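You operate a simulated robot arm through the tools that you are given. There is no shell and no other tool. Be economical: measure what you need, move in short steps, check, and stop when the job is done.

You run a simulated two-armed robot. Do the job below in one go: nothing can be reset, and whatever is moved stays where it is left.

Task
On the packing table, fold the checked cloth in half and then in half again.

Only the result counts: the job must be done as asked and must still hold three seconds after the hand-in. Knocking over, shifting, dropping, spilling or breaking anything else fails it. Flat cloth is picked up by pressing the open fingertips on it (5 to 10 N) and closing them slowly along it; thin cloth reads only 2 to 8 mm in the jaws.

Robot
Two 7-joint arms with two-finger parallel grippers on one trunk, on a base that drives. Base frame: it is fixed to the floor where the robot stands at the start and does not move with it; the origin is under the middle of the robot, x ahead of it, y to its left, z up. Readings come in m, rad, newtons and seconds.
The left shoulder is at the start at [0.07, 0.134, 1.051], the right one opposite. Places, roughly: packing table [0.5, 0, 0.8]. Payload 1.57 kg a hand.
The tool frame of a hand sits at the grasp point between the pads (the TCP): z along the fingers, y along the line on which they close. The tips reach 0.03 m beyond it. The gripper opens to 0.08 m. The fingers are 0.017 m wide and 0.012 m thick; the gripper's body (0.04 by 0.082 m) begins 0.08 m behind the TCP.
Orientation is that of the tool frame in the base frame, as a unit quaternion [x, y, z, w]. With the fingers straight down and closing along the base's y, the tool's x points along the base's -x, its y along +y and its z along -z.

Tools
- The arms move only by the tool jog_arm. It takes "left_targets", "right_targets" or both (then of equal length, played together; a hand with none holds still); each is a list of rows, each a list of 3 entries, a list of its own where there are three numbers: the turn, a rotation vector about the base's x, y, z in degrees, then the shift along the base's x, y, z in m, then the closure, from 0 (fully open) to 1 (shut). In form: [[[wx, wy, wz], [tx, ty, tz], claw], ...]. A call has 1 to 20 rows; each row is the pose to reach, as a shift and turn from the pose commanded when the call began. A row lasts 0.2 s, in which the tool goes at most 0.05 m and 0.15 rad; a call with a longer step from one row to the next is refused whole, and so is a gripper value outside its range. Where a pose cannot be reached the arm comes as near as it can. A force on the tool above 40 N (or 10 N above the force at the start of the call, whichever is more), or a blocked arm, ends the call early, and 0.2 s more pass. Each finger travels about 0.153 m/s and halts on what it meets, pressing with about 34 N; the grip force reading is that of the motor and also rises with nothing between the fingers. The clock runs only during rows and for 0.2 s after the last one: add rows that repeat a pose to give the fingers time. The reply holds the time, the measured pose of the TCP, the force on the tool along the base axes, the opening and the grip force, in the units named above and with some noise.
- Cameras (640 x 400 px; columns grow to the right, rows downward): "scene" is now at [0.1337, -0.0189, 1.2664]; the picture's right is [-0.14, -0.99, 0.00], its down [-0.72, 0.10, -0.69] and it looks along [0.68, -0.10, -0.73] (base axes); focal length 284 px, centre (320, 200). "left" rides on the left gripper at [0.072, 0.007, -0.122] in its tool frame; the picture's right is [-0.09, 1.00, 0.00], its down [-0.84, -0.08, -0.54] and it looks along [-0.54, -0.05, 0.84] (tool axes); focal length 238 px, centre (320, 200). "right" rides on the right gripper at [0.072, -0.007, -0.122] in its tool frame; the picture's right is [0.09, 1.00, 0.00], its down [-0.84, 0.08, -0.54] and it looks along [-0.54, 0.05, 0.84] (tool axes); focal length 238 px, centre (320, 200).
- grab_frame(camera): a new picture of that camera. It takes no simulated time.
- move_column(by): slides the trunk up (or, below 0, down) by that many m; the arms and the scene camera ride with it, the base frame stays. It gives what a move gives, with no picture.
- base_move(legs): drives the robot by 1 to 6 legs, each [ahead, left, turn to the left] in m, m and rad, along the robot's own axes; the way and the turn of a leg run together, so that a leg with both is an arc; at most 1.5 m and 3.142 rad a leg. The arms and the cameras ride along, it lands a little off, and it stops where it bumps. It gives what a move gives.
- aim_head(pan, tilt): turns the head with the scene camera to pan (to the left, within 1.501 rad either way) and tilt (down, from -0.506 to 1.204), counted from straight ahead of the robot. It gives what a move gives.
- probe_pixels(camera, pixels): for up to 12 pixels [column, row] of the newest picture of that camera ("zoom" is the newest enlarged one), the place [x, y, z] in the base frame of the surface seen there, good to about 0.002 m, but the place of the scene camera against the robot may be out by one fixed shift of up to 0.012 m in any direction. It takes no simulated time.
- zoom(camera, box): a new picture of the part [left, top, right, bottom] of that camera's present view, enlarged. It takes no simulated time.
- finish_job(): hands the job in; it is judged then, once.

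Keep the steps short. Do not move on a guess: measure, check each grasp and each placing, and mend mistakes. In all there are 80 turns and 62 pictures (those below and enlarged ones count). Leave the grippers open and the arms clear of the work at the hand-in unless told otherwise, and finish with a single line.

The tools are called after "Emit:" as a command line: name --argument value ..., lists and objects as JSON in quotes. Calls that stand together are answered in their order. jog_arm: Moves the arms, as the interface text tells. Its arguments: {"type":"object","properties":{"left_targets":{"type":"array","items":{"type":"array"}},"right_targets":{"type":"array","items":{"type":"array"}}},"required":[]} The other tools are called the same way: move_column (by) slides the trunk up or down; base_move (legs) drives the base; aim_head (pan, tilt) turns the head that bears the scene camera; grab_frame (camera) takes a picture; probe_pixels (camera, pixels) gives the place of the surface under pixels of a picture; zoom (camera, box) takes an enlarged picture of a part of a camera's view; finish_job () hands the job in.

At the start:

```text
t: 0.0
left_tcp_pos: [0.5088, 0.1798, 1.006]
left_orientation: [-0.001, 1.0, 0.0, 0.0]
left_force: [0.5, 0.0, -0.4]
left_opening: 0.08
left_grasp_force: 0.2
right_tcp_pos: [0.4058, -0.1663, 1.0242]
right_orientation: [-0.001, 1.0, 0.0, 0.001]
right_force: [0.6, 1.9, -0.1]
right_opening: 0.0802
right_grasp_force: 0.2
trunk travel left (down, up): [-0.625, 0.315]
robot x, y, heading: [-0.0007, 0.0, 0.004]
head pan, tilt: [-0.145, 0.815]
```

scene: 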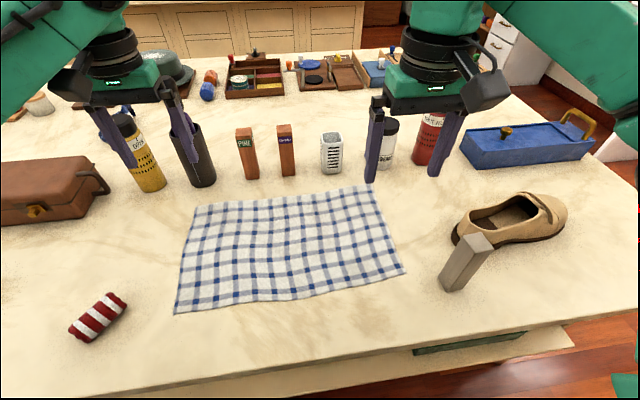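
right: 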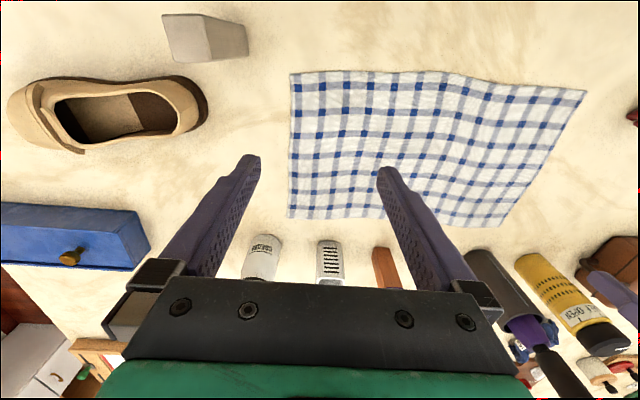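
left: 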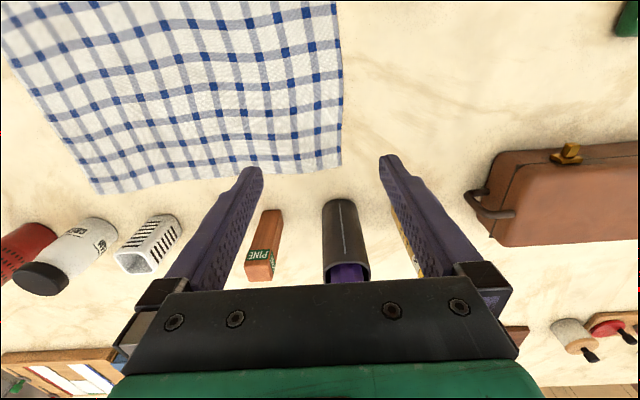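

I see the checked cloth with corners near (197,206), (377,187), (406,271) and (174,313). I'll measure these corners and the objects next to them.

Emit:
probe_pixels --camera "scene" --pixels '[[198, 208], [375, 189], [403, 270], [176, 311], [285, 197], [290, 298], [188, 260], [390, 230], [285, 245], [250, 178], [288, 175], [452, 288]]'

Emit:
probe_pixels --camera "right" --pixels '[[293, 77], [290, 215], [584, 93], [502, 224], [205, 60], [400, 130]]'

Emit:
probe_pixels --camera "left" --pixels '[[338, 165], [98, 192], [334, 4], [200, 60]]'

```text
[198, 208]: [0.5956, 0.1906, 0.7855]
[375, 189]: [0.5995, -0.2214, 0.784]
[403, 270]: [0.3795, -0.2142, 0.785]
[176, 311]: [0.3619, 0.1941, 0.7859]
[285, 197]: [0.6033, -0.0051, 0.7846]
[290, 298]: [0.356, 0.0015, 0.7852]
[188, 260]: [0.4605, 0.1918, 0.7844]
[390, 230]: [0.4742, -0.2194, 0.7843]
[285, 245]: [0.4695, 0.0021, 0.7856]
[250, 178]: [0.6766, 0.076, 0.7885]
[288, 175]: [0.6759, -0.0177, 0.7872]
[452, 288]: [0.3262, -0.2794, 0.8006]
```

```text
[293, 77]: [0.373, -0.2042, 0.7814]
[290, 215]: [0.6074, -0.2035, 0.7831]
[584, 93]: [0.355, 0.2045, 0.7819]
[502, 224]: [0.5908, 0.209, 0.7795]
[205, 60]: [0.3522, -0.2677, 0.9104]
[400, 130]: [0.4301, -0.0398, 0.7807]
```

```text
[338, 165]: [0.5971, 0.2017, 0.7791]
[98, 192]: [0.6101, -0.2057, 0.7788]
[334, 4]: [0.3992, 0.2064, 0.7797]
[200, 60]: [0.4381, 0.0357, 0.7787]
```

The cloth measures about 0.24 m in x and 0.41 m in y, at z≈0.78. My plan is to bring the far edge onto the near edge with both hands, then fold the strip in half in y. First I'll check how far the row of objects is from the far edge.

Emit:
probe_pixels --camera "scene" --pixels '[[203, 183], [190, 130], [152, 187], [332, 170], [386, 165], [388, 122], [428, 115], [288, 128], [300, 345], [240, 382], [116, 320], [480, 240]]'

Emit:
jog_arm --left_targets '[[[0, 0, 0], [0.02, 0.001, -0.03], 0.2], [[0, 0, 0], [0.04, 0.002, -0.06], 0.4], [[0, 0, 0], [0.055, 0.003, -0.09], 0.5], [[0, 0, 0], [0.065, 0.004, -0.11], 0.5], [[0, 0, 0], [0.072, 0.004, -0.12], 0.5], [[0, 0, 0], [0.072, 0.004, -0.12], 0.5]]' --right_targets '[[[0, 0, 0], [0.035, -0.004, -0.02], 0.2], [[0, 0, 0], [0.07, -0.008, -0.05], 0.4], [[0, 0, 0], [0.105, -0.012, -0.08], 0.5], [[0, 0, 0], [0.14, -0.016, -0.11], 0.5], [[0, 0, 0], [0.17, -0.016, -0.13], 0.5], [[0, 0, 0], [0.187, -0.016, -0.14], 0.5]]'

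```text
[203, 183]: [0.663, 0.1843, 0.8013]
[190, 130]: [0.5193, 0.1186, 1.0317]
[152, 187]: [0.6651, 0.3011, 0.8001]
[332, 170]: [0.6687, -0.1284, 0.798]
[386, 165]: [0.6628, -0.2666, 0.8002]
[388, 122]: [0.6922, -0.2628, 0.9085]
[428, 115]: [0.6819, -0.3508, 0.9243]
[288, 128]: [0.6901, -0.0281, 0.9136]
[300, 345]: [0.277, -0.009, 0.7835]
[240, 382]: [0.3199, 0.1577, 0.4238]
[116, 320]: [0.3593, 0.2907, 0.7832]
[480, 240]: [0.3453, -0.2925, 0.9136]
```

```text
t: 1.4
left_tcp_pos: [0.5802, 0.1839, 0.8844]
left_orientation: [0.0, 1.0, -0.001, -0.001]
left_force: [-0.4, 0.4, -0.1]
left_opening: 0.0399
left_grasp_force: 0.1
right_tcp_pos: [0.5931, -0.1813, 0.8817]
right_orientation: [0.0, 1.0, -0.001, 0.0]
right_force: [-0.7, 0.0, -0.1]
right_opening: 0.04
right_grasp_force: 0.0
trunk travel left (down, up): [-0.625, 0.315]
robot x, y, heading: [-0.0017, 0.0007, -0.003]
head pan, tilt: [-0.145, 0.815]
```

Both hands are above the far corners with the fingers 0.04 m open, and the objects start at x≥0.66. I'll look through the hand cameras.

Emit:
grab_frame --camera "left"

Emit:
grab_frame --camera "right"

```text
58 pictures are left
```

left: 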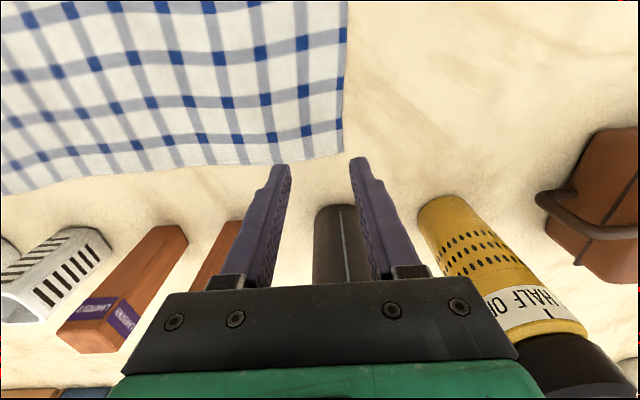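

```text
57 pictures are left
```

right: 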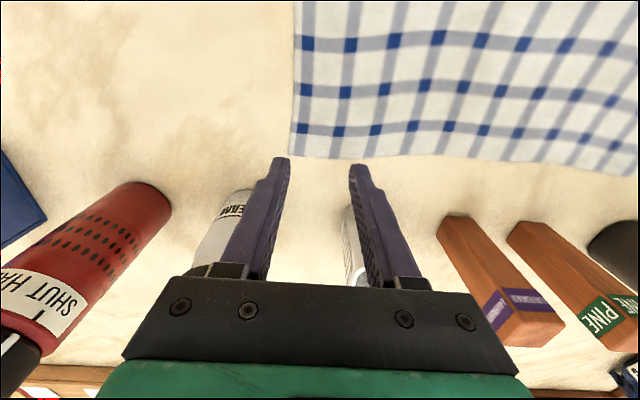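

I'll measure the corners exactly from these closer views.

Emit:
probe_pixels --camera "left" --pixels '[[340, 155], [342, 80], [280, 160], [200, 168], [343, 20], [300, 110]]'

Emit:
probe_pixels --camera "right" --pixels '[[292, 155], [297, 60], [350, 155], [440, 153], [400, 110], [260, 120]]'

```text
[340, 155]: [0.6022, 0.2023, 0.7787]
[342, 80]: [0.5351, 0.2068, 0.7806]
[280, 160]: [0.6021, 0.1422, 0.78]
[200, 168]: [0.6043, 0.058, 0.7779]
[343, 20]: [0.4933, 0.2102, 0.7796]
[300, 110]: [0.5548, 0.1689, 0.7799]
```

```text
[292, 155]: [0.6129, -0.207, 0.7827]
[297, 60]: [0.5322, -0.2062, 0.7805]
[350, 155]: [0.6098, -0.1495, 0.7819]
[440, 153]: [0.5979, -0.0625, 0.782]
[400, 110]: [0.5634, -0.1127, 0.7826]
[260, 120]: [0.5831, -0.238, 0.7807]
```

The left far corner is at (0.603, 0.204) and the right one at (0.613, -0.207). I'll shift slightly inward, narrow to 0.03 m and go down to just above contact.

Emit:
jog_arm --left_targets '[[[0, 0, 0], [0.008, -0.012, -0.02], 0.625], [[0, 0, 0], [0.008, -0.012, -0.045], 0.625], [[0, 0, 0], [0.008, -0.012, -0.066], 0.625], [[0, 0, 0], [0.008, -0.012, -0.07], 0.625], [[0, 0, 0], [0.008, -0.012, -0.07], 0.625]]' --right_targets '[[[0, 0, 0], [0.005, 0.006, -0.02], 0.625], [[0, 0, 0], [0.005, 0.006, -0.045], 0.625], [[0, 0, 0], [0.005, 0.006, -0.063], 0.625], [[0, 0, 0], [0.005, 0.006, -0.067], 0.625], [[0, 0, 0], [0.005, 0.006, -0.067], 0.625]]'

```text
t: 2.6
left_tcp_pos: [0.5889, 0.1712, 0.8142]
left_orientation: [-0.001, 1.0, 0.0, -0.001]
left_force: [0.3, 0.2, -0.2]
left_opening: 0.03
left_grasp_force: 0.0
right_tcp_pos: [0.5973, -0.1748, 0.8168]
right_orientation: [0.001, 1.0, 0.0, 0.001]
right_force: [-0.6, -0.3, 0.5]
right_opening: 0.0301
right_grasp_force: 0.0
trunk travel left (down, up): [-0.625, 0.315]
robot x, y, heading: [0.0043, -0.0006, 0.0]
head pan, tilt: [-0.145, 0.815]
```

There's no contact yet, so I'll go down a few more millimetres.

Emit:
jog_arm --left_targets '[[[0, 0, 0], [0, 0, -0.002], 0.625], [[0, 0, 0], [0, 0, -0.004], 0.625], [[0, 0, 0], [0, 0, -0.005], 0.625], [[0, 0, 0], [0, 0, -0.005], 0.625]]' --right_targets '[[[0, 0, 0], [0, 0, -0.002], 0.625], [[0, 0, 0], [0, 0, -0.004], 0.625], [[0, 0, 0], [0, 0, -0.006], 0.625], [[0, 0, 0], [0, 0, -0.006], 0.625]]'

```text
t: 3.6
left_tcp_pos: [0.5876, 0.1714, 0.8123]
left_orientation: [0.0, 1.0, 0.0, 0.001]
left_force: [0.9, 0.2, 4.3]
left_opening: 0.0297
left_grasp_force: 0.0
right_tcp_pos: [0.5972, -0.1753, 0.8115]
right_orientation: [0.002, 1.0, 0.0, 0.002]
right_force: [1.4, -1.0, 3.9]
right_opening: 0.0299
right_grasp_force: 0.1
trunk travel left (down, up): [-0.625, 0.315]
robot x, y, heading: [-0.0018, 0.0018, 0.002]
head pan, tilt: [-0.145, 0.815]
```

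Both press with about 4 N. I'll add about 1.5 mm to reach 7 N and close slowly.

Emit:
jog_arm --left_targets '[[[0, 0, 0], [0, 0, -0.0015], 0.625], [[0, 0, 0], [0, 0, -0.0015], 0.66], [[0, 0, 0], [0, 0, -0.0015], 0.7], [[0, 0, 0], [0, 0, -0.0015], 0.74], [[0, 0, 0], [0, 0, -0.0015], 0.78], [[0, 0, 0], [0, 0, -0.0015], 0.82], [[0, 0, 0], [0, 0, -0.0015], 0.86], [[0, 0, 0], [0, 0, -0.0015], 0.9], [[0, 0, 0], [0, 0, -0.0015], 0.94], [[0, 0, 0], [0, 0, -0.0015], 0.98], [[0, 0, 0], [0, 0, -0.0015], 1.0], [[0, 0, 0], [0, 0, -0.0015], 1.0]]' --right_targets '[[[0, 0, 0], [0, 0, -0.0015], 0.625], [[0, 0, 0], [0, 0, -0.0015], 0.66], [[0, 0, 0], [0, 0, -0.0015], 0.7], [[0, 0, 0], [0, 0, -0.0015], 0.74], [[0, 0, 0], [0, 0, -0.0015], 0.78], [[0, 0, 0], [0, 0, -0.0015], 0.82], [[0, 0, 0], [0, 0, -0.0015], 0.86], [[0, 0, 0], [0, 0, -0.0015], 0.9], [[0, 0, 0], [0, 0, -0.0015], 0.94], [[0, 0, 0], [0, 0, -0.0015], 0.98], [[0, 0, 0], [0, 0, -0.0015], 1.0], [[0, 0, 0], [0, 0, -0.0015], 1.0]]'

```text
t: 6.2
left_tcp_pos: [0.5854, 0.1731, 0.8118]
left_orientation: [-0.001, 1.0, 0.0, 0.001]
left_force: [-0.3, 0.0, 11.0]
left_opening: 0.0021
left_grasp_force: 23.7
right_tcp_pos: [0.5933, -0.1751, 0.8114]
right_orientation: [0.001, 1.0, 0.0, 0.004]
right_force: [0.8, -1.3, 12.9]
right_opening: 0.0
right_grasp_force: 21.0
trunk travel left (down, up): [-0.625, 0.315]
robot x, y, heading: [0.0006, 0.0032, 0.001]
head pan, tilt: [-0.145, 0.815]
```

The left hand reads 2 mm (held) and the right reads 0 (doubtful). I'll lift both by 3 cm and look.

Emit:
jog_arm --left_targets '[[[0, 0, 0], [0, 0, 0.01], 1.0], [[0, 0, 0], [0, 0, 0.02], 1.0], [[0, 0, 0], [0, 0, 0.03], 1.0]]' --right_targets '[[[0, 0, 0], [0, 0, 0.01], 1.0], [[0, 0, 0], [0, 0, 0.02], 1.0], [[0, 0, 0], [0, 0, 0.03], 1.0]]'

Emit:
grab_frame --camera "scene"

Emit:
grab_frame --camera "right"

```text
t: 7.0
left_tcp_pos: [0.589, 0.1724, 0.8387]
left_orientation: [-0.001, 1.0, 0.001, -0.001]
left_force: [-0.3, 0.2, 0.5]
left_opening: 0.002
left_grasp_force: 23.7
right_tcp_pos: [0.5966, -0.1758, 0.8392]
right_orientation: [0.001, 1.0, 0.001, 0.0]
right_force: [-0.2, -0.2, 0.5]
right_opening: 0.0001
right_grasp_force: 21.6
trunk travel left (down, up): [-0.625, 0.315]
robot x, y, heading: [-0.0003, -0.0004, 0.002]
head pan, tilt: [-0.145, 0.815]
```

```text
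56 pictures are left
```

scene: 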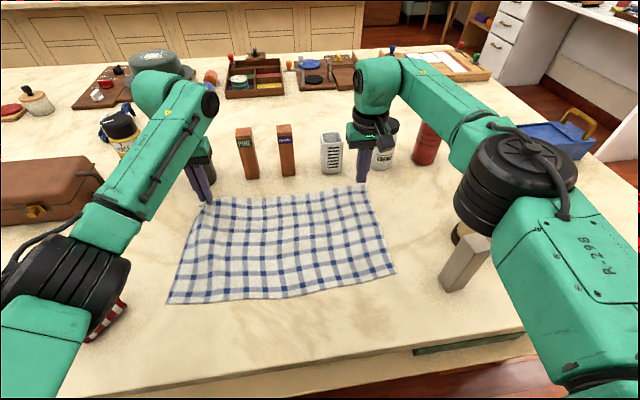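

```text
55 pictures are left
```

right: 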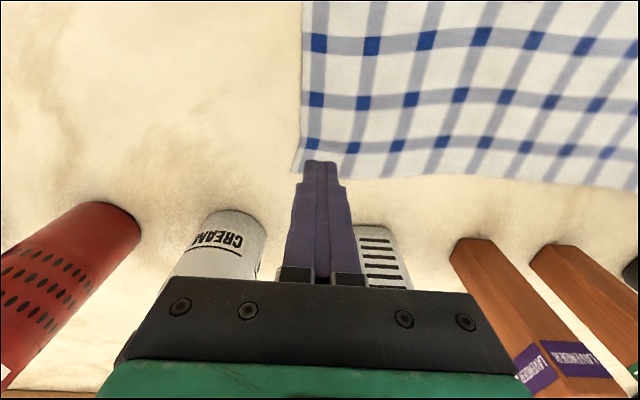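

The left hand holds its corner, but the right one missed. I'll measure the corner again in the right camera.

Emit:
probe_pixels --camera "right" --pixels '[[297, 170], [304, 120], [350, 172], [370, 175], [340, 130], [304, 40]]'

Emit:
probe_pixels --camera "scene" --pixels '[[358, 190], [393, 272], [170, 301], [470, 215], [80, 270], [480, 180]]'

```text
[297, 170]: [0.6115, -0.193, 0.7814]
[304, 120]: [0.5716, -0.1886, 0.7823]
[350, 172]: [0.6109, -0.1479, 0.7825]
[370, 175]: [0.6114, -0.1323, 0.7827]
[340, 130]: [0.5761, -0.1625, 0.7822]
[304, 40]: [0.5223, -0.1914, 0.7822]
```

```text
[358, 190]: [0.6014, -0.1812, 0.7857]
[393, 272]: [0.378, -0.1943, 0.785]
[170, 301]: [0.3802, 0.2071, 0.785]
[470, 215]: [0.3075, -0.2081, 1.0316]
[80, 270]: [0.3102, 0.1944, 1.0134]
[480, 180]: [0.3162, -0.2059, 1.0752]
```

The right edge is now at y≈-0.19. I'll move the right hand inward to y≈-0.155 with 0.04 m open, then press until it touches. The left hand holds.

Emit:
jog_arm --right_targets '[[[0, 0, 0], [-0.003, 0.01, 0.0], 0.7], [[0, 0, 0], [-0.004, 0.02, -0.01], 0.5], [[0, 0, 0], [-0.004, 0.02, -0.02], 0.5], [[0, 0, 0], [-0.004, 0.02, -0.026], 0.5], [[0, 0, 0], [-0.004, 0.02, -0.029], 0.5], [[0, 0, 0], [-0.004, 0.02, -0.029], 0.5]]'

```text
t: 8.4
left_tcp_pos: [0.5883, 0.1725, 0.8402]
left_orientation: [-0.001, 1.0, 0.0, 0.0]
left_force: [0.0, -0.2, -0.2]
left_opening: 0.0017
left_grasp_force: 23.9
right_tcp_pos: [0.5927, -0.1548, 0.8113]
right_orientation: [-0.001, 1.0, 0.0, 0.0]
right_force: [1.7, -0.1, 7.7]
right_opening: 0.0402
right_grasp_force: 0.0
trunk travel left (down, up): [-0.625, 0.315]
robot x, y, heading: [-0.0002, 0.0008, 0.002]
head pan, tilt: [-0.145, 0.815]
```

It presses with 7.7 N. I'll close slowly.

Emit:
jog_arm --right_targets '[[[0, 0, 0], [0, 0, 0], 0.53], [[0, 0, 0], [0, 0, 0], 0.56], [[0, 0, 0], [0, 0, 0], 0.59], [[0, 0, 0], [0, 0, 0], 0.62], [[0, 0, 0], [0, 0, 0], 0.65], [[0, 0, 0], [0, 0, 0], 0.68], [[0, 0, 0], [0, 0, 0], 0.71], [[0, 0, 0], [0, 0, 0], 0.74], [[0, 0, 0], [0, 0, 0], 0.77], [[0, 0, 0], [0, 0, 0], 0.8], [[0, 0, 0], [0, 0, 0], 0.83], [[0, 0, 0], [0, 0, 0], 0.86], [[0, 0, 0], [0, 0, 0], 0.89], [[0, 0, 0], [0, 0, 0], 0.92], [[0, 0, 0], [0, 0, 0], 0.95], [[0, 0, 0], [0, 0, 0], 0.98], [[0, 0, 0], [0, 0, 0], 1.0], [[0, 0, 0], [0, 0, 0], 1.0]]'

```text
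t: 12.2
left_tcp_pos: [0.5877, 0.1719, 0.8399]
left_orientation: [-0.001, 1.0, 0.0, 0.001]
left_force: [-0.1, -1.5, -0.8]
left_opening: 0.0017
left_grasp_force: 23.7
right_tcp_pos: [0.5919, -0.1539, 0.8127]
right_orientation: [0.0, 1.0, 0.0, 0.001]
right_force: [0.1, 1.0, 14.5]
right_opening: 0.0021
right_grasp_force: 23.6
trunk travel left (down, up): [-0.625, 0.315]
robot x, y, heading: [-0.0001, -0.0036, 0.001]
head pan, tilt: [-0.145, 0.815]
```

The right hand now reads 2.1 mm, so it's held. I'll lift it to the left hand's height and look.

Emit:
jog_arm --right_targets '[[[0, 0, 0], [0, 0, 0.01], 1.0], [[0, 0, 0], [0, 0, 0.02], 1.0], [[0, 0, 0], [0, 0, 0.03], 1.0], [[0, 0, 0], [0, 0, 0.03], 1.0]]'

Emit:
grab_frame --camera "scene"

Emit:
grab_frame --camera "right"

Emit:
grab_frame --camera "left"

```text
t: 13.2
left_tcp_pos: [0.5887, 0.1717, 0.8395]
left_orientation: [-0.001, 1.0, 0.0, 0.0]
left_force: [0.2, -0.8, -0.7]
left_opening: 0.0018
left_grasp_force: 23.4
right_tcp_pos: [0.5926, -0.156, 0.8396]
right_orientation: [0.0, 1.0, -0.001, -0.001]
right_force: [-0.6, 1.4, -0.2]
right_opening: 0.0018
right_grasp_force: 23.3
trunk travel left (down, up): [-0.625, 0.315]
robot x, y, heading: [-0.0016, -0.0002, -0.001]
head pan, tilt: [-0.145, 0.815]
```

```text
54 pictures are left
```

scene: 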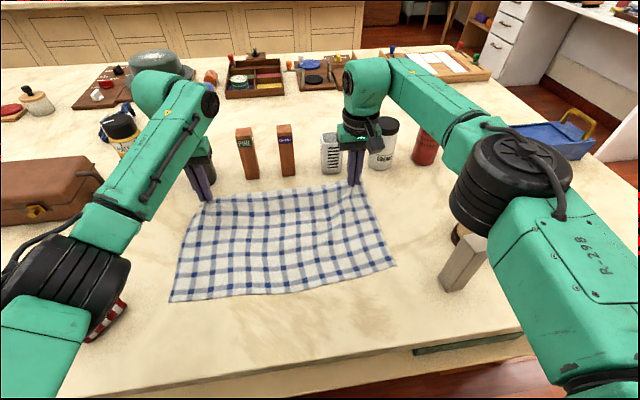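

```text
53 pictures are left
```

right: 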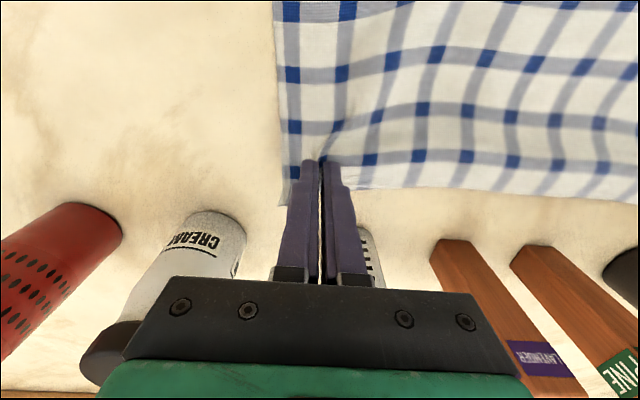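

```text
52 pictures are left
```

left: 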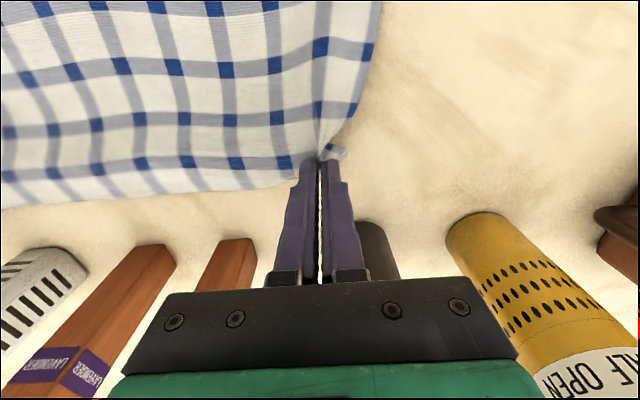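

Both corners are held. I'll measure the near edge so I can plan the arc.

Emit:
probe_pixels --camera "scene" --pixels '[[173, 300], [394, 264], [285, 291], [180, 260], [378, 225], [100, 315]]'

Emit:
zoom --camera "scene" --box '[150, 170, 420, 320]'

```text
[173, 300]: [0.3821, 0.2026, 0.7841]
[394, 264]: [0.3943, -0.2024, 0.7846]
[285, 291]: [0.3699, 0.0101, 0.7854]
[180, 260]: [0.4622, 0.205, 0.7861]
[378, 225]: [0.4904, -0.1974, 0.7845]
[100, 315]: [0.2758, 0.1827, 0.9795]
```

```text
2.37 times, centred on (285, 245) of scene
```

zoom: 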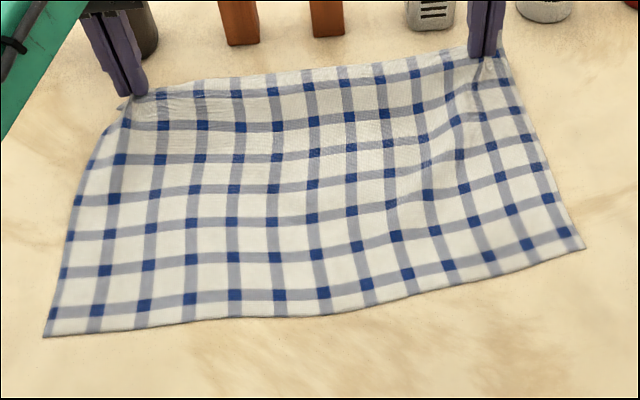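

The near edge in the hand frame is at about x=0.375 on the left and 0.388 on the right. I'll carry both corners in an arc to it, tilting the fingers 40° toward the robot so that the edge rolls over.

Emit:
jog_arm --left_targets '[[[0, 0, 0], [0, 0, 0.02], 1], [[0, 4, 0], [-0.013, 0.001, 0.04], 1], [[0, 8, 0], [-0.031, 0.002, 0.055], 1], [[0, 12, 0], [-0.049, 0.003, 0.064], 1], [[0, 16, 0], [-0.067, 0.004, 0.069], 1], [[0, 20, 0], [-0.085, 0.005, 0.068], 1], [[0, 24, 0], [-0.103, 0.006, 0.062], 1], [[0, 28, 0], [-0.121, 0.006, 0.0515], 1], [[0, 32, 0], [-0.136, 0.006, 0.0374], 1], [[0, 36, 0], [-0.15, 0.006, 0.0243], 1], [[0, 40, 0], [-0.163, 0.006, 0.008], 1], [[0, 40, 0], [-0.173, 0.006, -0.007], 1], [[0, 40, 0], [-0.179, 0.006, -0.017], 1], [[0, 40, 0], [-0.179, 0.006, -0.017], 1]]' --right_targets '[[[0, 0, 0], [0, 0, 0.02], 1], [[0, 4, 0], [-0.012, 0, 0.04], 1], [[0, 8, 0], [-0.029, 0, 0.055], 1], [[0, 12, 0], [-0.046, 0, 0.064], 1], [[0, 16, 0], [-0.063, 0, 0.069], 1], [[0, 20, 0], [-0.079, 0, 0.068], 1], [[0, 24, 0], [-0.096, 0, 0.062], 1], [[0, 28, 0], [-0.113, 0, 0.0515], 1], [[0, 32, 0], [-0.128, 0, 0.0374], 1], [[0, 36, 0], [-0.141, 0, 0.0243], 1], [[0, 40, 0], [-0.153, 0, 0.008], 1], [[0, 40, 0], [-0.162, 0, -0.007], 1], [[0, 40, 0], [-0.168, 0, -0.017], 1], [[0, 40, 0], [-0.168, 0, -0.017], 1]]'

Emit:
grab_frame --camera "scene"

Emit:
grab_frame --camera "right"

```text
t: 16.2
left_tcp_pos: [0.4092, 0.1778, 0.8226]
left_orientation: [0.0, 0.94, 0.0, -0.342]
left_force: [0.1, -4.5, -0.2]
left_opening: 0.0016
left_grasp_force: 23.7
right_tcp_pos: [0.4275, -0.1544, 0.8239]
right_orientation: [0.001, 0.94, 0.001, -0.342]
right_force: [-0.3, 3.9, 0.8]
right_opening: 0.002
right_grasp_force: 23.8
trunk travel left (down, up): [-0.625, 0.315]
robot x, y, heading: [0.0013, 0.0007, -0.005]
head pan, tilt: [-0.145, 0.815]
```

```text
50 pictures are left
```

scene: 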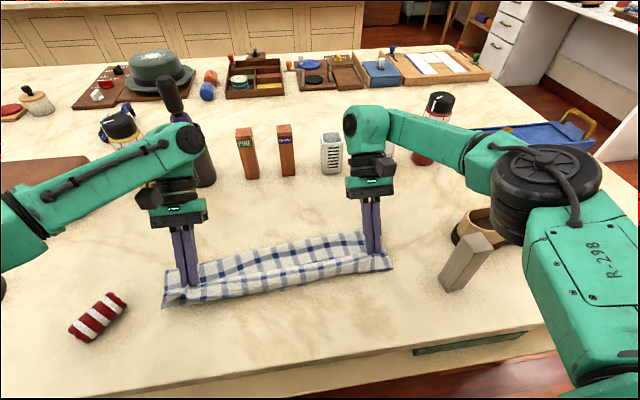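

```text
49 pictures are left
```

right: 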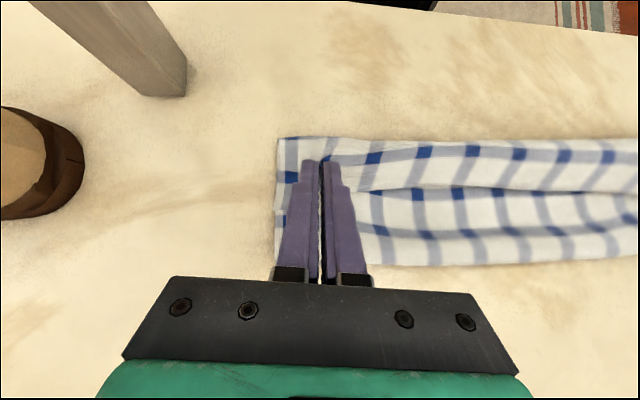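

The fold lies neatly. I'll zoom in to check how the edges line up before releasing.

Emit:
zoom --camera "scene" --box '[140, 220, 420, 320]'

Emit:
grab_frame --camera "left"

```text
2.29 times, centred on (280, 270) of scene
```

zoom: 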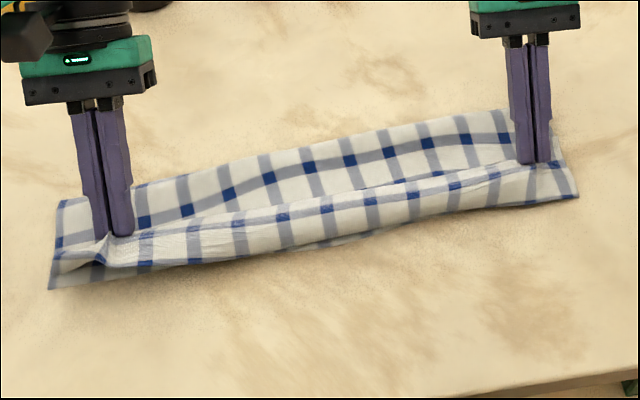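

```text
47 pictures are left
```

left: 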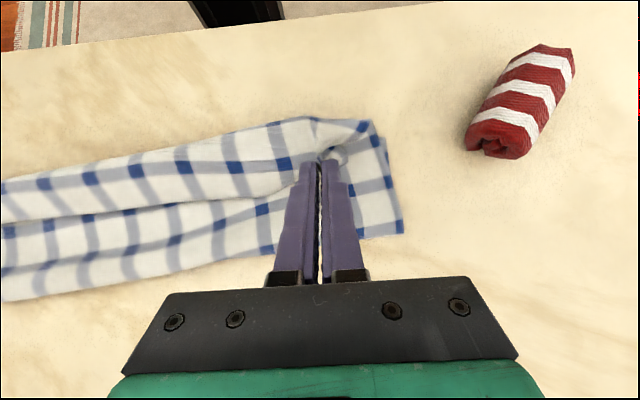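

The edges line up well. I'll lower 6 mm, open the fingers slightly and pull back along the finger direction.

Emit:
jog_arm --left_targets '[[[0, 0, 0], [-0.003, -0.002, -0.004], 1], [[0, 0, 0], [-0.004, -0.002, -0.007], 1], [[0, 0, 0], [-0.004, -0.002, -0.007], 0.9], [[0, 0, 0], [-0.004, -0.002, -0.007], 0.8], [[0, 0, 0], [-0.004, -0.002, -0.007], 0.75], [[0, 0, 0], [-0.004, -0.002, -0.007], 0.75], [[0, 0, 0], [0.003, -0.002, 0.002], 0.75], [[0, 0, 0], [0.013, -0.002, 0.015], 0.75], [[0, 0, 0], [0.028, -0.002, 0.035], 0.75], [[0, 0, 0], [0.05, -0.002, 0.065], 0.75], [[0, 0, 0], [0.05, -0.002, 0.1], 0.6]]' --right_targets '[[[0, 0, 0], [-0.003, 0.002, -0.004], 1], [[0, 0, 0], [-0.004, 0.002, -0.007], 1], [[0, 0, 0], [-0.004, 0.002, -0.007], 0.9], [[0, 0, 0], [-0.004, 0.002, -0.007], 0.8], [[0, 0, 0], [-0.004, 0.002, -0.007], 0.75], [[0, 0, 0], [-0.004, 0.002, -0.007], 0.75], [[0, 0, 0], [0.003, 0.002, 0.002], 0.75], [[0, 0, 0], [0.013, 0.002, 0.015], 0.75], [[0, 0, 0], [0.028, 0.002, 0.035], 0.75], [[0, 0, 0], [0.05, 0.002, 0.065], 0.75], [[0, 0, 0], [0.05, 0.002, 0.1], 0.6]]'

Emit:
zoom --camera "scene" --box '[140, 200, 420, 330]'

Emit:
grab_frame --camera "left"

Emit:
grab_frame --camera "right"

```text
t: 18.6
left_tcp_pos: [0.4571, 0.1744, 0.9236]
left_orientation: [0.0, 0.941, -0.001, -0.339]
left_force: [-0.3, -0.7, -0.4]
left_opening: 0.0322
left_grasp_force: 0.0
right_tcp_pos: [0.4483, -0.1616, 0.9065]
right_orientation: [0.0, 0.941, 0.002, -0.339]
right_force: [0.1, -0.1, 0.4]
right_opening: 0.0321
right_grasp_force: 0.0
right hand out of reach, approached as far as the arm can: row 10, 11
trunk travel left (down, up): [-0.625, 0.315]
robot x, y, heading: [0.0001, -0.0013, -0.003]
head pan, tilt: [-0.145, 0.815]
```

```text
2.29 times, centred on (280, 265) of scene
```

zoom: 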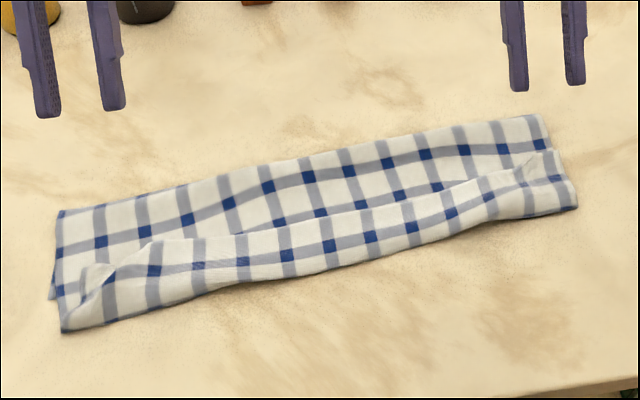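

```text
45 pictures are left
```

left: 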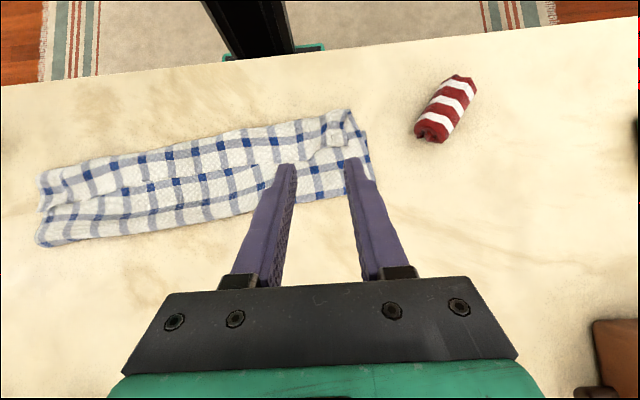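

```text
44 pictures are left
```

right: 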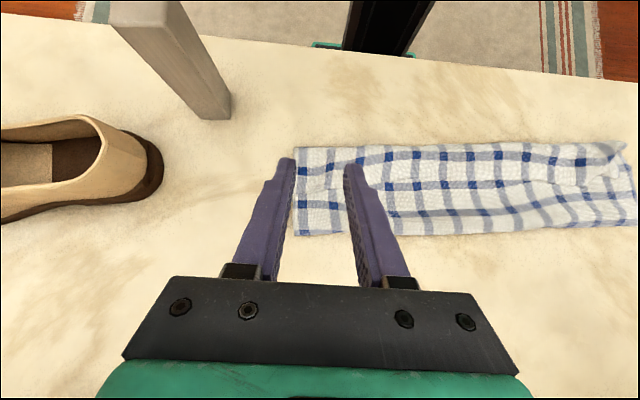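

I need to see whether that lip along the near side is a turned-back hem or just a ridge, so I'll zoom in.

Emit:
zoom --camera "left" --box '[200, 90, 390, 210]'

Emit:
zoom --camera "scene" --box '[155, 250, 285, 335]'

Emit:
zoom --camera "scene" --box '[275, 235, 405, 320]'

```text
3.33 times, centred on (295, 150) of left
```

zoom: 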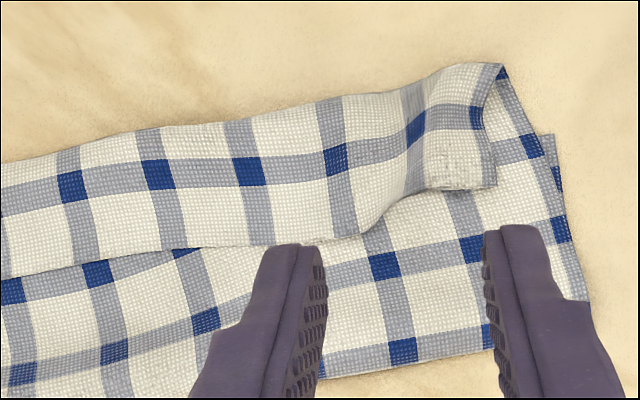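

```text
4.71 times, centred on (220, 292) of scene
```

zoom: 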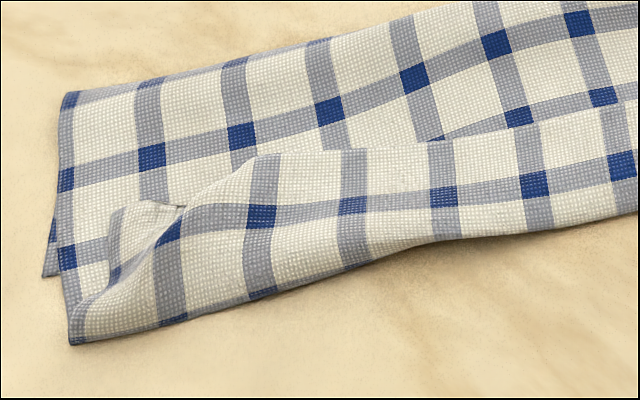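

```text
4.71 times, centred on (340, 278) of scene
```

zoom: 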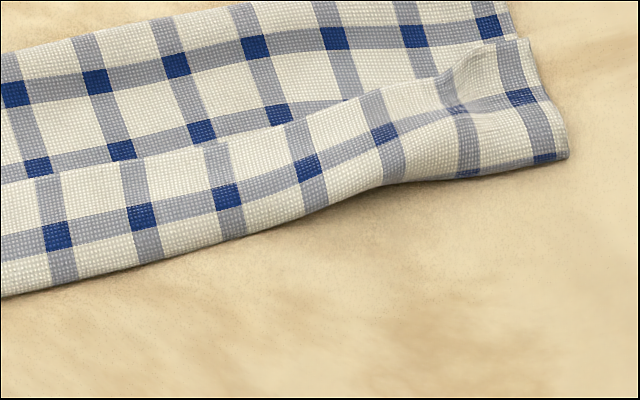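

The top layer's hem is turned back toward the far side. I'll measure the far crease, the near edge and the lip.

Emit:
probe_pixels --camera "scene" --pixels '[[168, 293], [170, 343], [168, 318], [250, 277], [285, 267], [285, 300], [285, 315], [383, 251], [390, 268], [370, 253], [166, 305], [225, 315]]'

Emit:
grab_frame --camera "scene"

```text
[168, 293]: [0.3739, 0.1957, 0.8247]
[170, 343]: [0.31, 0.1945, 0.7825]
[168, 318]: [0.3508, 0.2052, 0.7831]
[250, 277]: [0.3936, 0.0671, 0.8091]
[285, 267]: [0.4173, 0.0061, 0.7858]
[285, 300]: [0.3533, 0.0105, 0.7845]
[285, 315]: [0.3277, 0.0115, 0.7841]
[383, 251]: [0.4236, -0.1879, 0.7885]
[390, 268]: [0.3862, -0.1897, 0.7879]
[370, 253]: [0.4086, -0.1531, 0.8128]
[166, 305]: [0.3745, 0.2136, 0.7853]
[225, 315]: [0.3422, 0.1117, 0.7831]
```

```text
40 pictures are left
```

scene: 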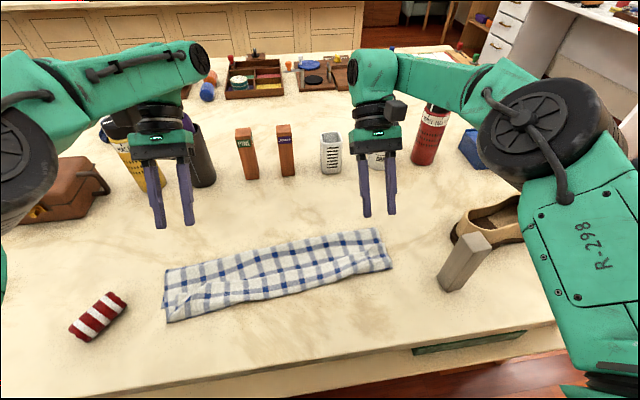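

Next I'll probe the outline in the new picture.

Emit:
probe_pixels --camera "scene" --pixels '[[168, 272], [169, 318], [230, 261], [230, 304], [285, 249], [285, 293], [376, 231], [390, 266], [285, 273], [240, 282], [200, 290], [340, 258]]'

```text
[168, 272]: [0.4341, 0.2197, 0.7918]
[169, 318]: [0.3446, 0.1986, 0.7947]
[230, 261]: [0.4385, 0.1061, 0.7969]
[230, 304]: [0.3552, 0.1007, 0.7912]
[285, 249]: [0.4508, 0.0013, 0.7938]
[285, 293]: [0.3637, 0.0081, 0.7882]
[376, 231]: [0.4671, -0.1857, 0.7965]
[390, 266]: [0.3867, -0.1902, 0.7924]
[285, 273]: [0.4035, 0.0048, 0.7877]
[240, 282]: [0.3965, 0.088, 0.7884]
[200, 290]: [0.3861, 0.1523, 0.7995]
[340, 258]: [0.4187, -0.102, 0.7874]
```

The folded-back flap is about 4 cm and stands up slightly. I'll grip the raised hem directly with the fingers closing along x and re-lay it. First I'll straighten both hands.

Emit:
jog_arm --left_targets '[[[0, -8, 0], [-0.01, -0.004, 0.0], 0.3], [[0, -16, 0], [-0.02, -0.008, 0.0], 0.2], [[0, -24, 0], [-0.03, -0.012, 0.0], 0.0], [[0, -32, 0], [-0.04, -0.016, 0.0], 0.0], [[0, -40, 0], [-0.05, -0.02, 0.0], 0.0], [[0, -40, 0], [-0.05, -0.02, 0.0], 0.0]]' --right_targets '[[[0, -8, 0], [-0.01, 0.004, 0.0], 0.3], [[0, -16, 0], [-0.02, 0.008, 0.0], 0.2], [[0, -24, 0], [-0.03, 0.012, 0.0], 0.0], [[0, -32, 0], [-0.04, 0.016, 0.0], 0.0], [[0, -40, 0], [-0.05, 0.02, 0.0], 0.0], [[0, -40, 0], [-0.05, 0.02, 0.0], 0.0]]'

Emit:
jog_arm --left_targets '[[[0, 0, -8], [0, 0, 0], 0], [[0, 0, -16], [0, 0, 0], 0], [[0, 0, -24], [0, 0, 0], 0], [[0, 0, -32], [0, 0, 0], 0], [[0, 0, -40], [0, 0, 0], 0], [[0, 0, -48], [0, 0, 0], 0], [[0, 0, -56], [0, 0, 0], 0], [[0, 0, -64], [0, 0, 0], 0], [[0, 0, -72], [0, 0, 0], 0], [[0, 0, -80], [0, 0, 0], 0], [[0, 0, -85], [0, 0, 0], 0], [[0, 0, -85], [0, 0, 0], 0]]' --right_targets '[[[0, 0, 8], [0, 0, 0], 0], [[0, 0, 16], [0, 0, 0], 0], [[0, 0, 24], [0, 0, 0], 0], [[0, 0, 32], [0, 0, 0], 0], [[0, 0, 40], [0, 0, 0], 0], [[0, 0, 48], [0, 0, 0], 0], [[0, 0, 56], [0, 0, 0], 0], [[0, 0, 64], [0, 0, 0], 0], [[0, 0, 72], [0, 0, 0], 0], [[0, 0, 80], [0, 0, 0], 0], [[0, 0, 88], [0, 0, 0], 0], [[0, 0, 93], [0, 0, 0], 0]]'

Emit:
grab_frame --camera "left"

Emit:
grab_frame --camera "right"

```text
t: 20.0
left_tcp_pos: [0.4114, 0.1563, 0.9233]
left_orientation: [0.0, 1.0, 0.0, 0.001]
left_force: [0.3, 0.2, -0.3]
left_opening: 0.0802
left_grasp_force: 0.0
right_tcp_pos: [0.4015, -0.1403, 0.9048]
right_orientation: [0.001, 1.0, 0.0, 0.001]
right_force: [0.1, -0.2, 0.0]
right_opening: 0.0797
right_grasp_force: 0.1
trunk travel left (down, up): [-0.625, 0.315]
robot x, y, heading: [0.003, 0.0029, 0.005]
head pan, tilt: [-0.145, 0.815]
```

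```text
t: 22.6
left_tcp_pos: [0.4067, 0.1531, 0.924]
left_orientation: [0.675, 0.737, 0.002, 0.0]
left_force: [-0.7, -0.9, 0.6]
left_opening: 0.0799
left_grasp_force: 0.1
right_tcp_pos: [0.2283, -0.0625, 0.9658]
right_orientation: [0.709, -0.706, 0.007, -0.006]
right_force: [-0.5, -1.0, 0.7]
right_opening: 0.08
right_grasp_force: 0.0
right hand out of reach, approached as far as the arm can: row 6, 7, 8, 9, 10, 11, 12
trunk travel left (down, up): [-0.625, 0.315]
robot x, y, heading: [-0.002, -0.0028, 0.002]
head pan, tilt: [-0.145, 0.815]
```

```text
39 pictures are left
```

left: 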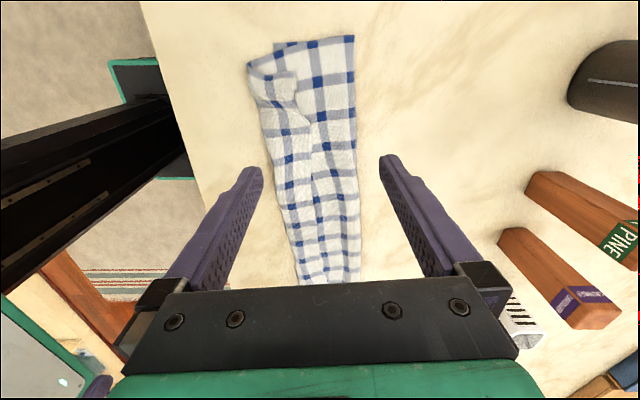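

```text
38 pictures are left
```

right: 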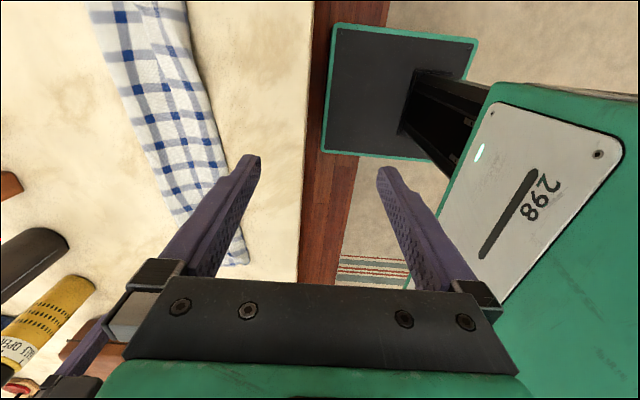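

The left hand turned fine, but the right wrist ran out of range in that direction. I'll turn it back.

Emit:
jog_arm --right_targets '[[[0, 0, -8], [0, 0, 0], 0], [[0, 0, -16], [0, 0, 0], 0], [[0, 0, -24], [0, 0, 0], 0], [[0, 0, -32], [0, 0, 0], 0], [[0, 0, -40], [0, 0, 0], 0], [[0, 0, -48], [0, 0, 0], 0], [[0, 0, -56], [0, 0, 0], 0], [[0, 0, -64], [0, 0, 0], 0], [[0, 0, -72], [0, 0, 0], 0], [[0, 0, -80], [0, 0, 0], 0], [[0, 0, -88], [0, 0, 0], 0], [[0, 0, -93], [0, 0, 0.0], 0], [[0, 0, -93], [0, 0, 0.0], 0]]'

```text
t: 25.4
left_tcp_pos: [0.41, 0.1549, 0.9223]
left_orientation: [0.675, 0.738, 0.0, 0.0]
left_force: [-0.2, -0.2, 0.7]
left_opening: 0.0801
left_grasp_force: 0.1
right_tcp_pos: [0.2352, -0.0582, 0.9644]
right_orientation: [0.027, 1.0, -0.007, -0.002]
right_force: [0.1, 1.1, -0.6]
right_opening: 0.0799
right_grasp_force: 0.0
trunk travel left (down, up): [-0.625, 0.315]
robot x, y, heading: [0.0011, -0.0004, 0.002]
head pan, tilt: [-0.145, 0.815]
```

Now I'll bring the right hand back above the cloth while turning it the other way.

Emit:
jog_arm --right_targets '[[[0, 0, 0], [0.03, -0.015, 0], 0], [[0, 0, 0], [0.06, -0.03, 0], 0], [[0, 0, 0], [0.09, -0.045, 0], 0], [[0, 0, 0], [0.12, -0.06, 0], 0], [[0, 0, 0], [0.15, -0.07, 0], 0], [[0, 0, 0], [0.17, -0.08, 0], 0], [[0, 0, -8], [0.17, -0.08, 0], 0], [[0, 0, -16], [0.17, -0.08, 0], 0], [[0, 0, -24], [0.17, -0.08, 0], 0], [[0, 0, -32], [0.17, -0.08, 0], 0], [[0, 0, -40], [0.17, -0.08, 0], 0], [[0, 0, -48], [0.17, -0.08, 0], 0], [[0, 0, -56], [0.17, -0.08, 0], 0], [[0, 0, -64], [0.17, -0.08, 0], 0], [[0, 0, -72], [0.17, -0.08, 0], 0], [[0, 0, -80], [0.17, -0.08, 0], 0], [[0, 0, -86], [0.17, -0.08, 0], 0], [[0, 0, -86], [0.17, -0.08, 0], 0]]'

Emit:
grab_frame --camera "right"

```text
t: 29.2
left_tcp_pos: [0.4104, 0.1561, 0.9226]
left_orientation: [0.675, 0.738, 0.001, 0.0]
left_force: [-0.2, 0.6, -0.3]
left_opening: 0.0801
left_grasp_force: 0.0
right_tcp_pos: [0.4048, -0.1366, 0.9646]
right_orientation: [0.701, 0.713, -0.005, -0.007]
right_force: [-0.5, -0.2, 0.3]
right_opening: 0.0799
right_grasp_force: 0.0
trunk travel left (down, up): [-0.625, 0.315]
robot x, y, heading: [0.0033, -0.0012, 0.0]
head pan, tilt: [-0.145, 0.815]
```

```text
37 pictures are left
```

right: 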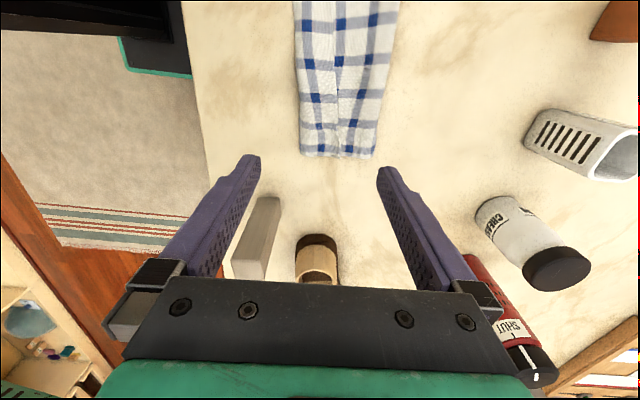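

Both hands now close along x. I'll zoom on the lip in each hand view and measure it.

Emit:
zoom --camera "left" --box '[230, 20, 400, 126]'

Emit:
zoom --camera "right" --box '[260, 60, 430, 166]'

Emit:
probe_pixels --camera "right" --pixels '[[335, 80], [342, 80], [335, 120], [343, 120], [332, 145], [303, 145], [372, 150], [318, 120], [360, 120], [336, 40]]'

Emit:
probe_pixels --camera "left" --pixels '[[290, 80], [290, 100], [300, 110], [307, 120], [318, 120], [308, 140], [315, 150], [270, 120], [350, 100], [312, 180], [320, 180], [254, 70]]'

```text
3.76 times, centred on (315, 73) of left
```

zoom: 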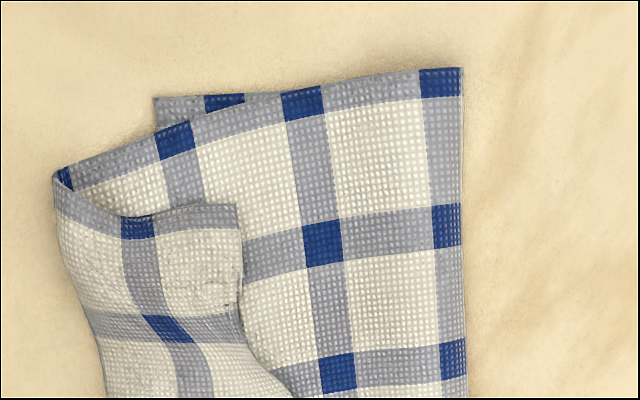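

```text
3.76 times, centred on (345, 113) of right
```

zoom: 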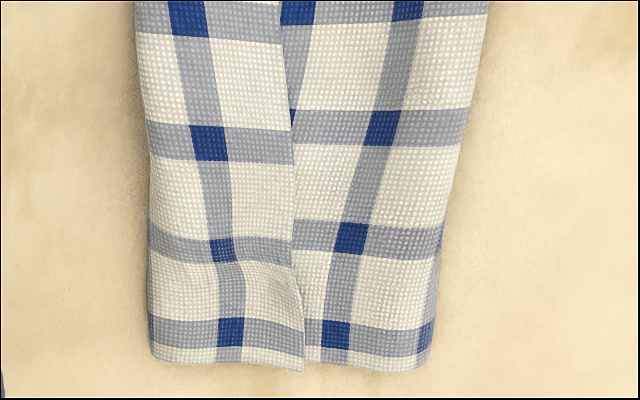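

```text
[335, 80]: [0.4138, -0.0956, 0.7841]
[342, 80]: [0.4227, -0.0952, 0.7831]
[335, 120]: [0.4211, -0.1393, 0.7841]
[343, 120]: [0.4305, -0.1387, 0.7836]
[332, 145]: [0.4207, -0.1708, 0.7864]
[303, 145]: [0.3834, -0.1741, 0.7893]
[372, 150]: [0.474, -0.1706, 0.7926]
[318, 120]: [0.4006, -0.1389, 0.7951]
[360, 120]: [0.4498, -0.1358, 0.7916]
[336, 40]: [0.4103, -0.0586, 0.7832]
```

```text
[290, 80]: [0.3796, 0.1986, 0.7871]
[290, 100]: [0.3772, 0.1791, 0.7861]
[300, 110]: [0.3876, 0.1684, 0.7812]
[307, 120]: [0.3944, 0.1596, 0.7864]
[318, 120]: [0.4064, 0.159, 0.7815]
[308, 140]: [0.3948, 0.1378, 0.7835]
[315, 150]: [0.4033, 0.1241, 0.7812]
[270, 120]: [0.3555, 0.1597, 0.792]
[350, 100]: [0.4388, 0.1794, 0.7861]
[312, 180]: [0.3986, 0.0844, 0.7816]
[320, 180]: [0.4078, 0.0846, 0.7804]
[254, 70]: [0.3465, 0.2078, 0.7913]
```

The hem lies flat at x≈0.39 on the left and 0.42 on the right. The better way is to grip near the hem with the fingers closing along y, lift, and tilt the other way (fingers pointing away) so the hem rolls over toward the near side. I'll turn the hands back and move them above the hem's ends.

Emit:
jog_arm --left_targets '[[[0, 0, 8], [0, 0, 0], 0.3], [[0, 0, 16], [0, 0, 0], 0.625], [[0, 0, 24], [0, 0, 0], 0.625], [[0, 0, 32], [0, 0, 0], 0.625], [[0, 0, 40], [0, 0, 0], 0.625], [[0, 0, 48], [0, 0, 0], 0.625], [[0, 0, 56], [0, 0, 0], 0.625], [[0, 0, 64], [0, 0, 0], 0.625], [[0, 0, 72], [-0.01, 0.005, 0], 0.625], [[0, 0, 80], [-0.02, 0.01, -0.02], 0.625], [[0, 0, 85], [-0.032, 0.014, -0.04], 0.625], [[0, 0, 85], [-0.032, 0.014, -0.06], 0.625], [[0, 0, 85], [-0.032, 0.014, -0.06], 0.625]]' --right_targets '[[[0, 0, 8], [0, 0, 0], 0.3], [[0, 0, 16], [0, 0, 0], 0.625], [[0, 0, 24], [0, 0, 0], 0.625], [[0, 0, 32], [0, 0, 0], 0.625], [[0, 0, 40], [0, 0, 0], 0.625], [[0, 0, 48], [0, 0, 0], 0.625], [[0, 0, 56], [0, 0, 0], 0.625], [[0, 0, 64], [0, 0, 0], 0.625], [[0, 0, 72], [0, 0, -0.02], 0.625], [[0, 0, 80], [0, -0.005, -0.04], 0.625], [[0, 0, 85], [0.003, -0.008, -0.065], 0.625], [[0, 0, 89], [0.003, -0.008, -0.09], 0.625], [[0, 0, 89], [0.003, -0.008, -0.105], 0.625]]'

Emit:
grab_frame --camera "left"

Emit:
grab_frame --camera "right"

```text
t: 32.0
left_tcp_pos: [0.3781, 0.1697, 0.8615]
left_orientation: [-0.001, 1.0, 0.001, -0.001]
left_force: [-0.8, -0.4, -0.7]
left_opening: 0.0299
left_grasp_force: 0.1
right_tcp_pos: [0.4069, -0.1445, 0.8594]
right_orientation: [-0.002, 1.0, -0.008, -0.001]
right_force: [-0.5, -1.3, 0.3]
right_opening: 0.0298
right_grasp_force: 0.0
trunk travel left (down, up): [-0.625, 0.315]
robot x, y, heading: [-0.0001, 0.0035, 0.004]
head pan, tilt: [-0.145, 0.815]
```

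```text
34 pictures are left
```

left: 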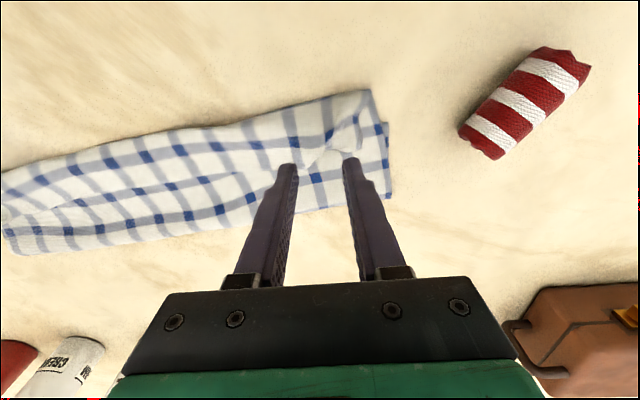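

```text
33 pictures are left
```

right: 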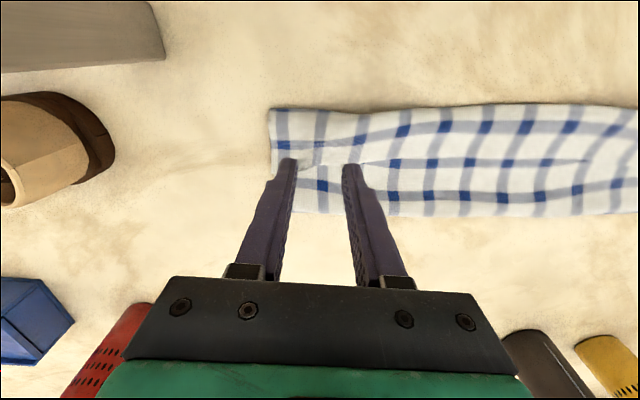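

I'll zoom in to find the hem corners relative to the fingertips.

Emit:
zoom --camera "left" --box '[240, 80, 400, 180]'

Emit:
zoom --camera "right" --box '[260, 95, 420, 195]'

```text
4.00 times, centred on (320, 130) of left
```

zoom: 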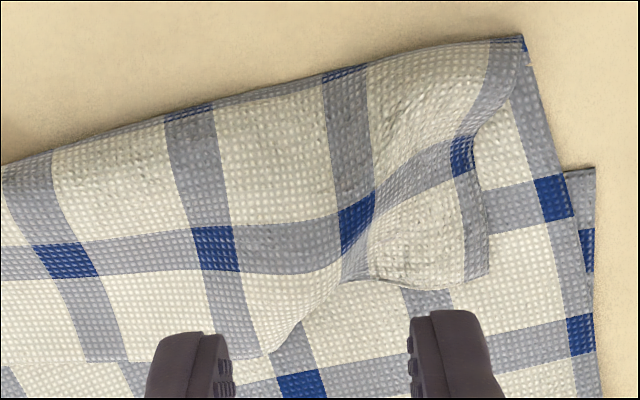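

```text
4.00 times, centred on (340, 145) of right
```

zoom: 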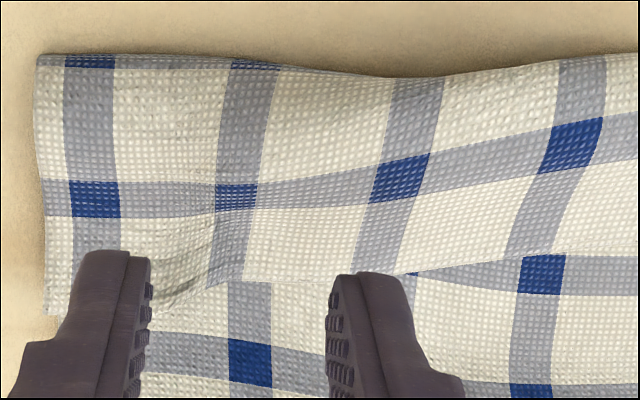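

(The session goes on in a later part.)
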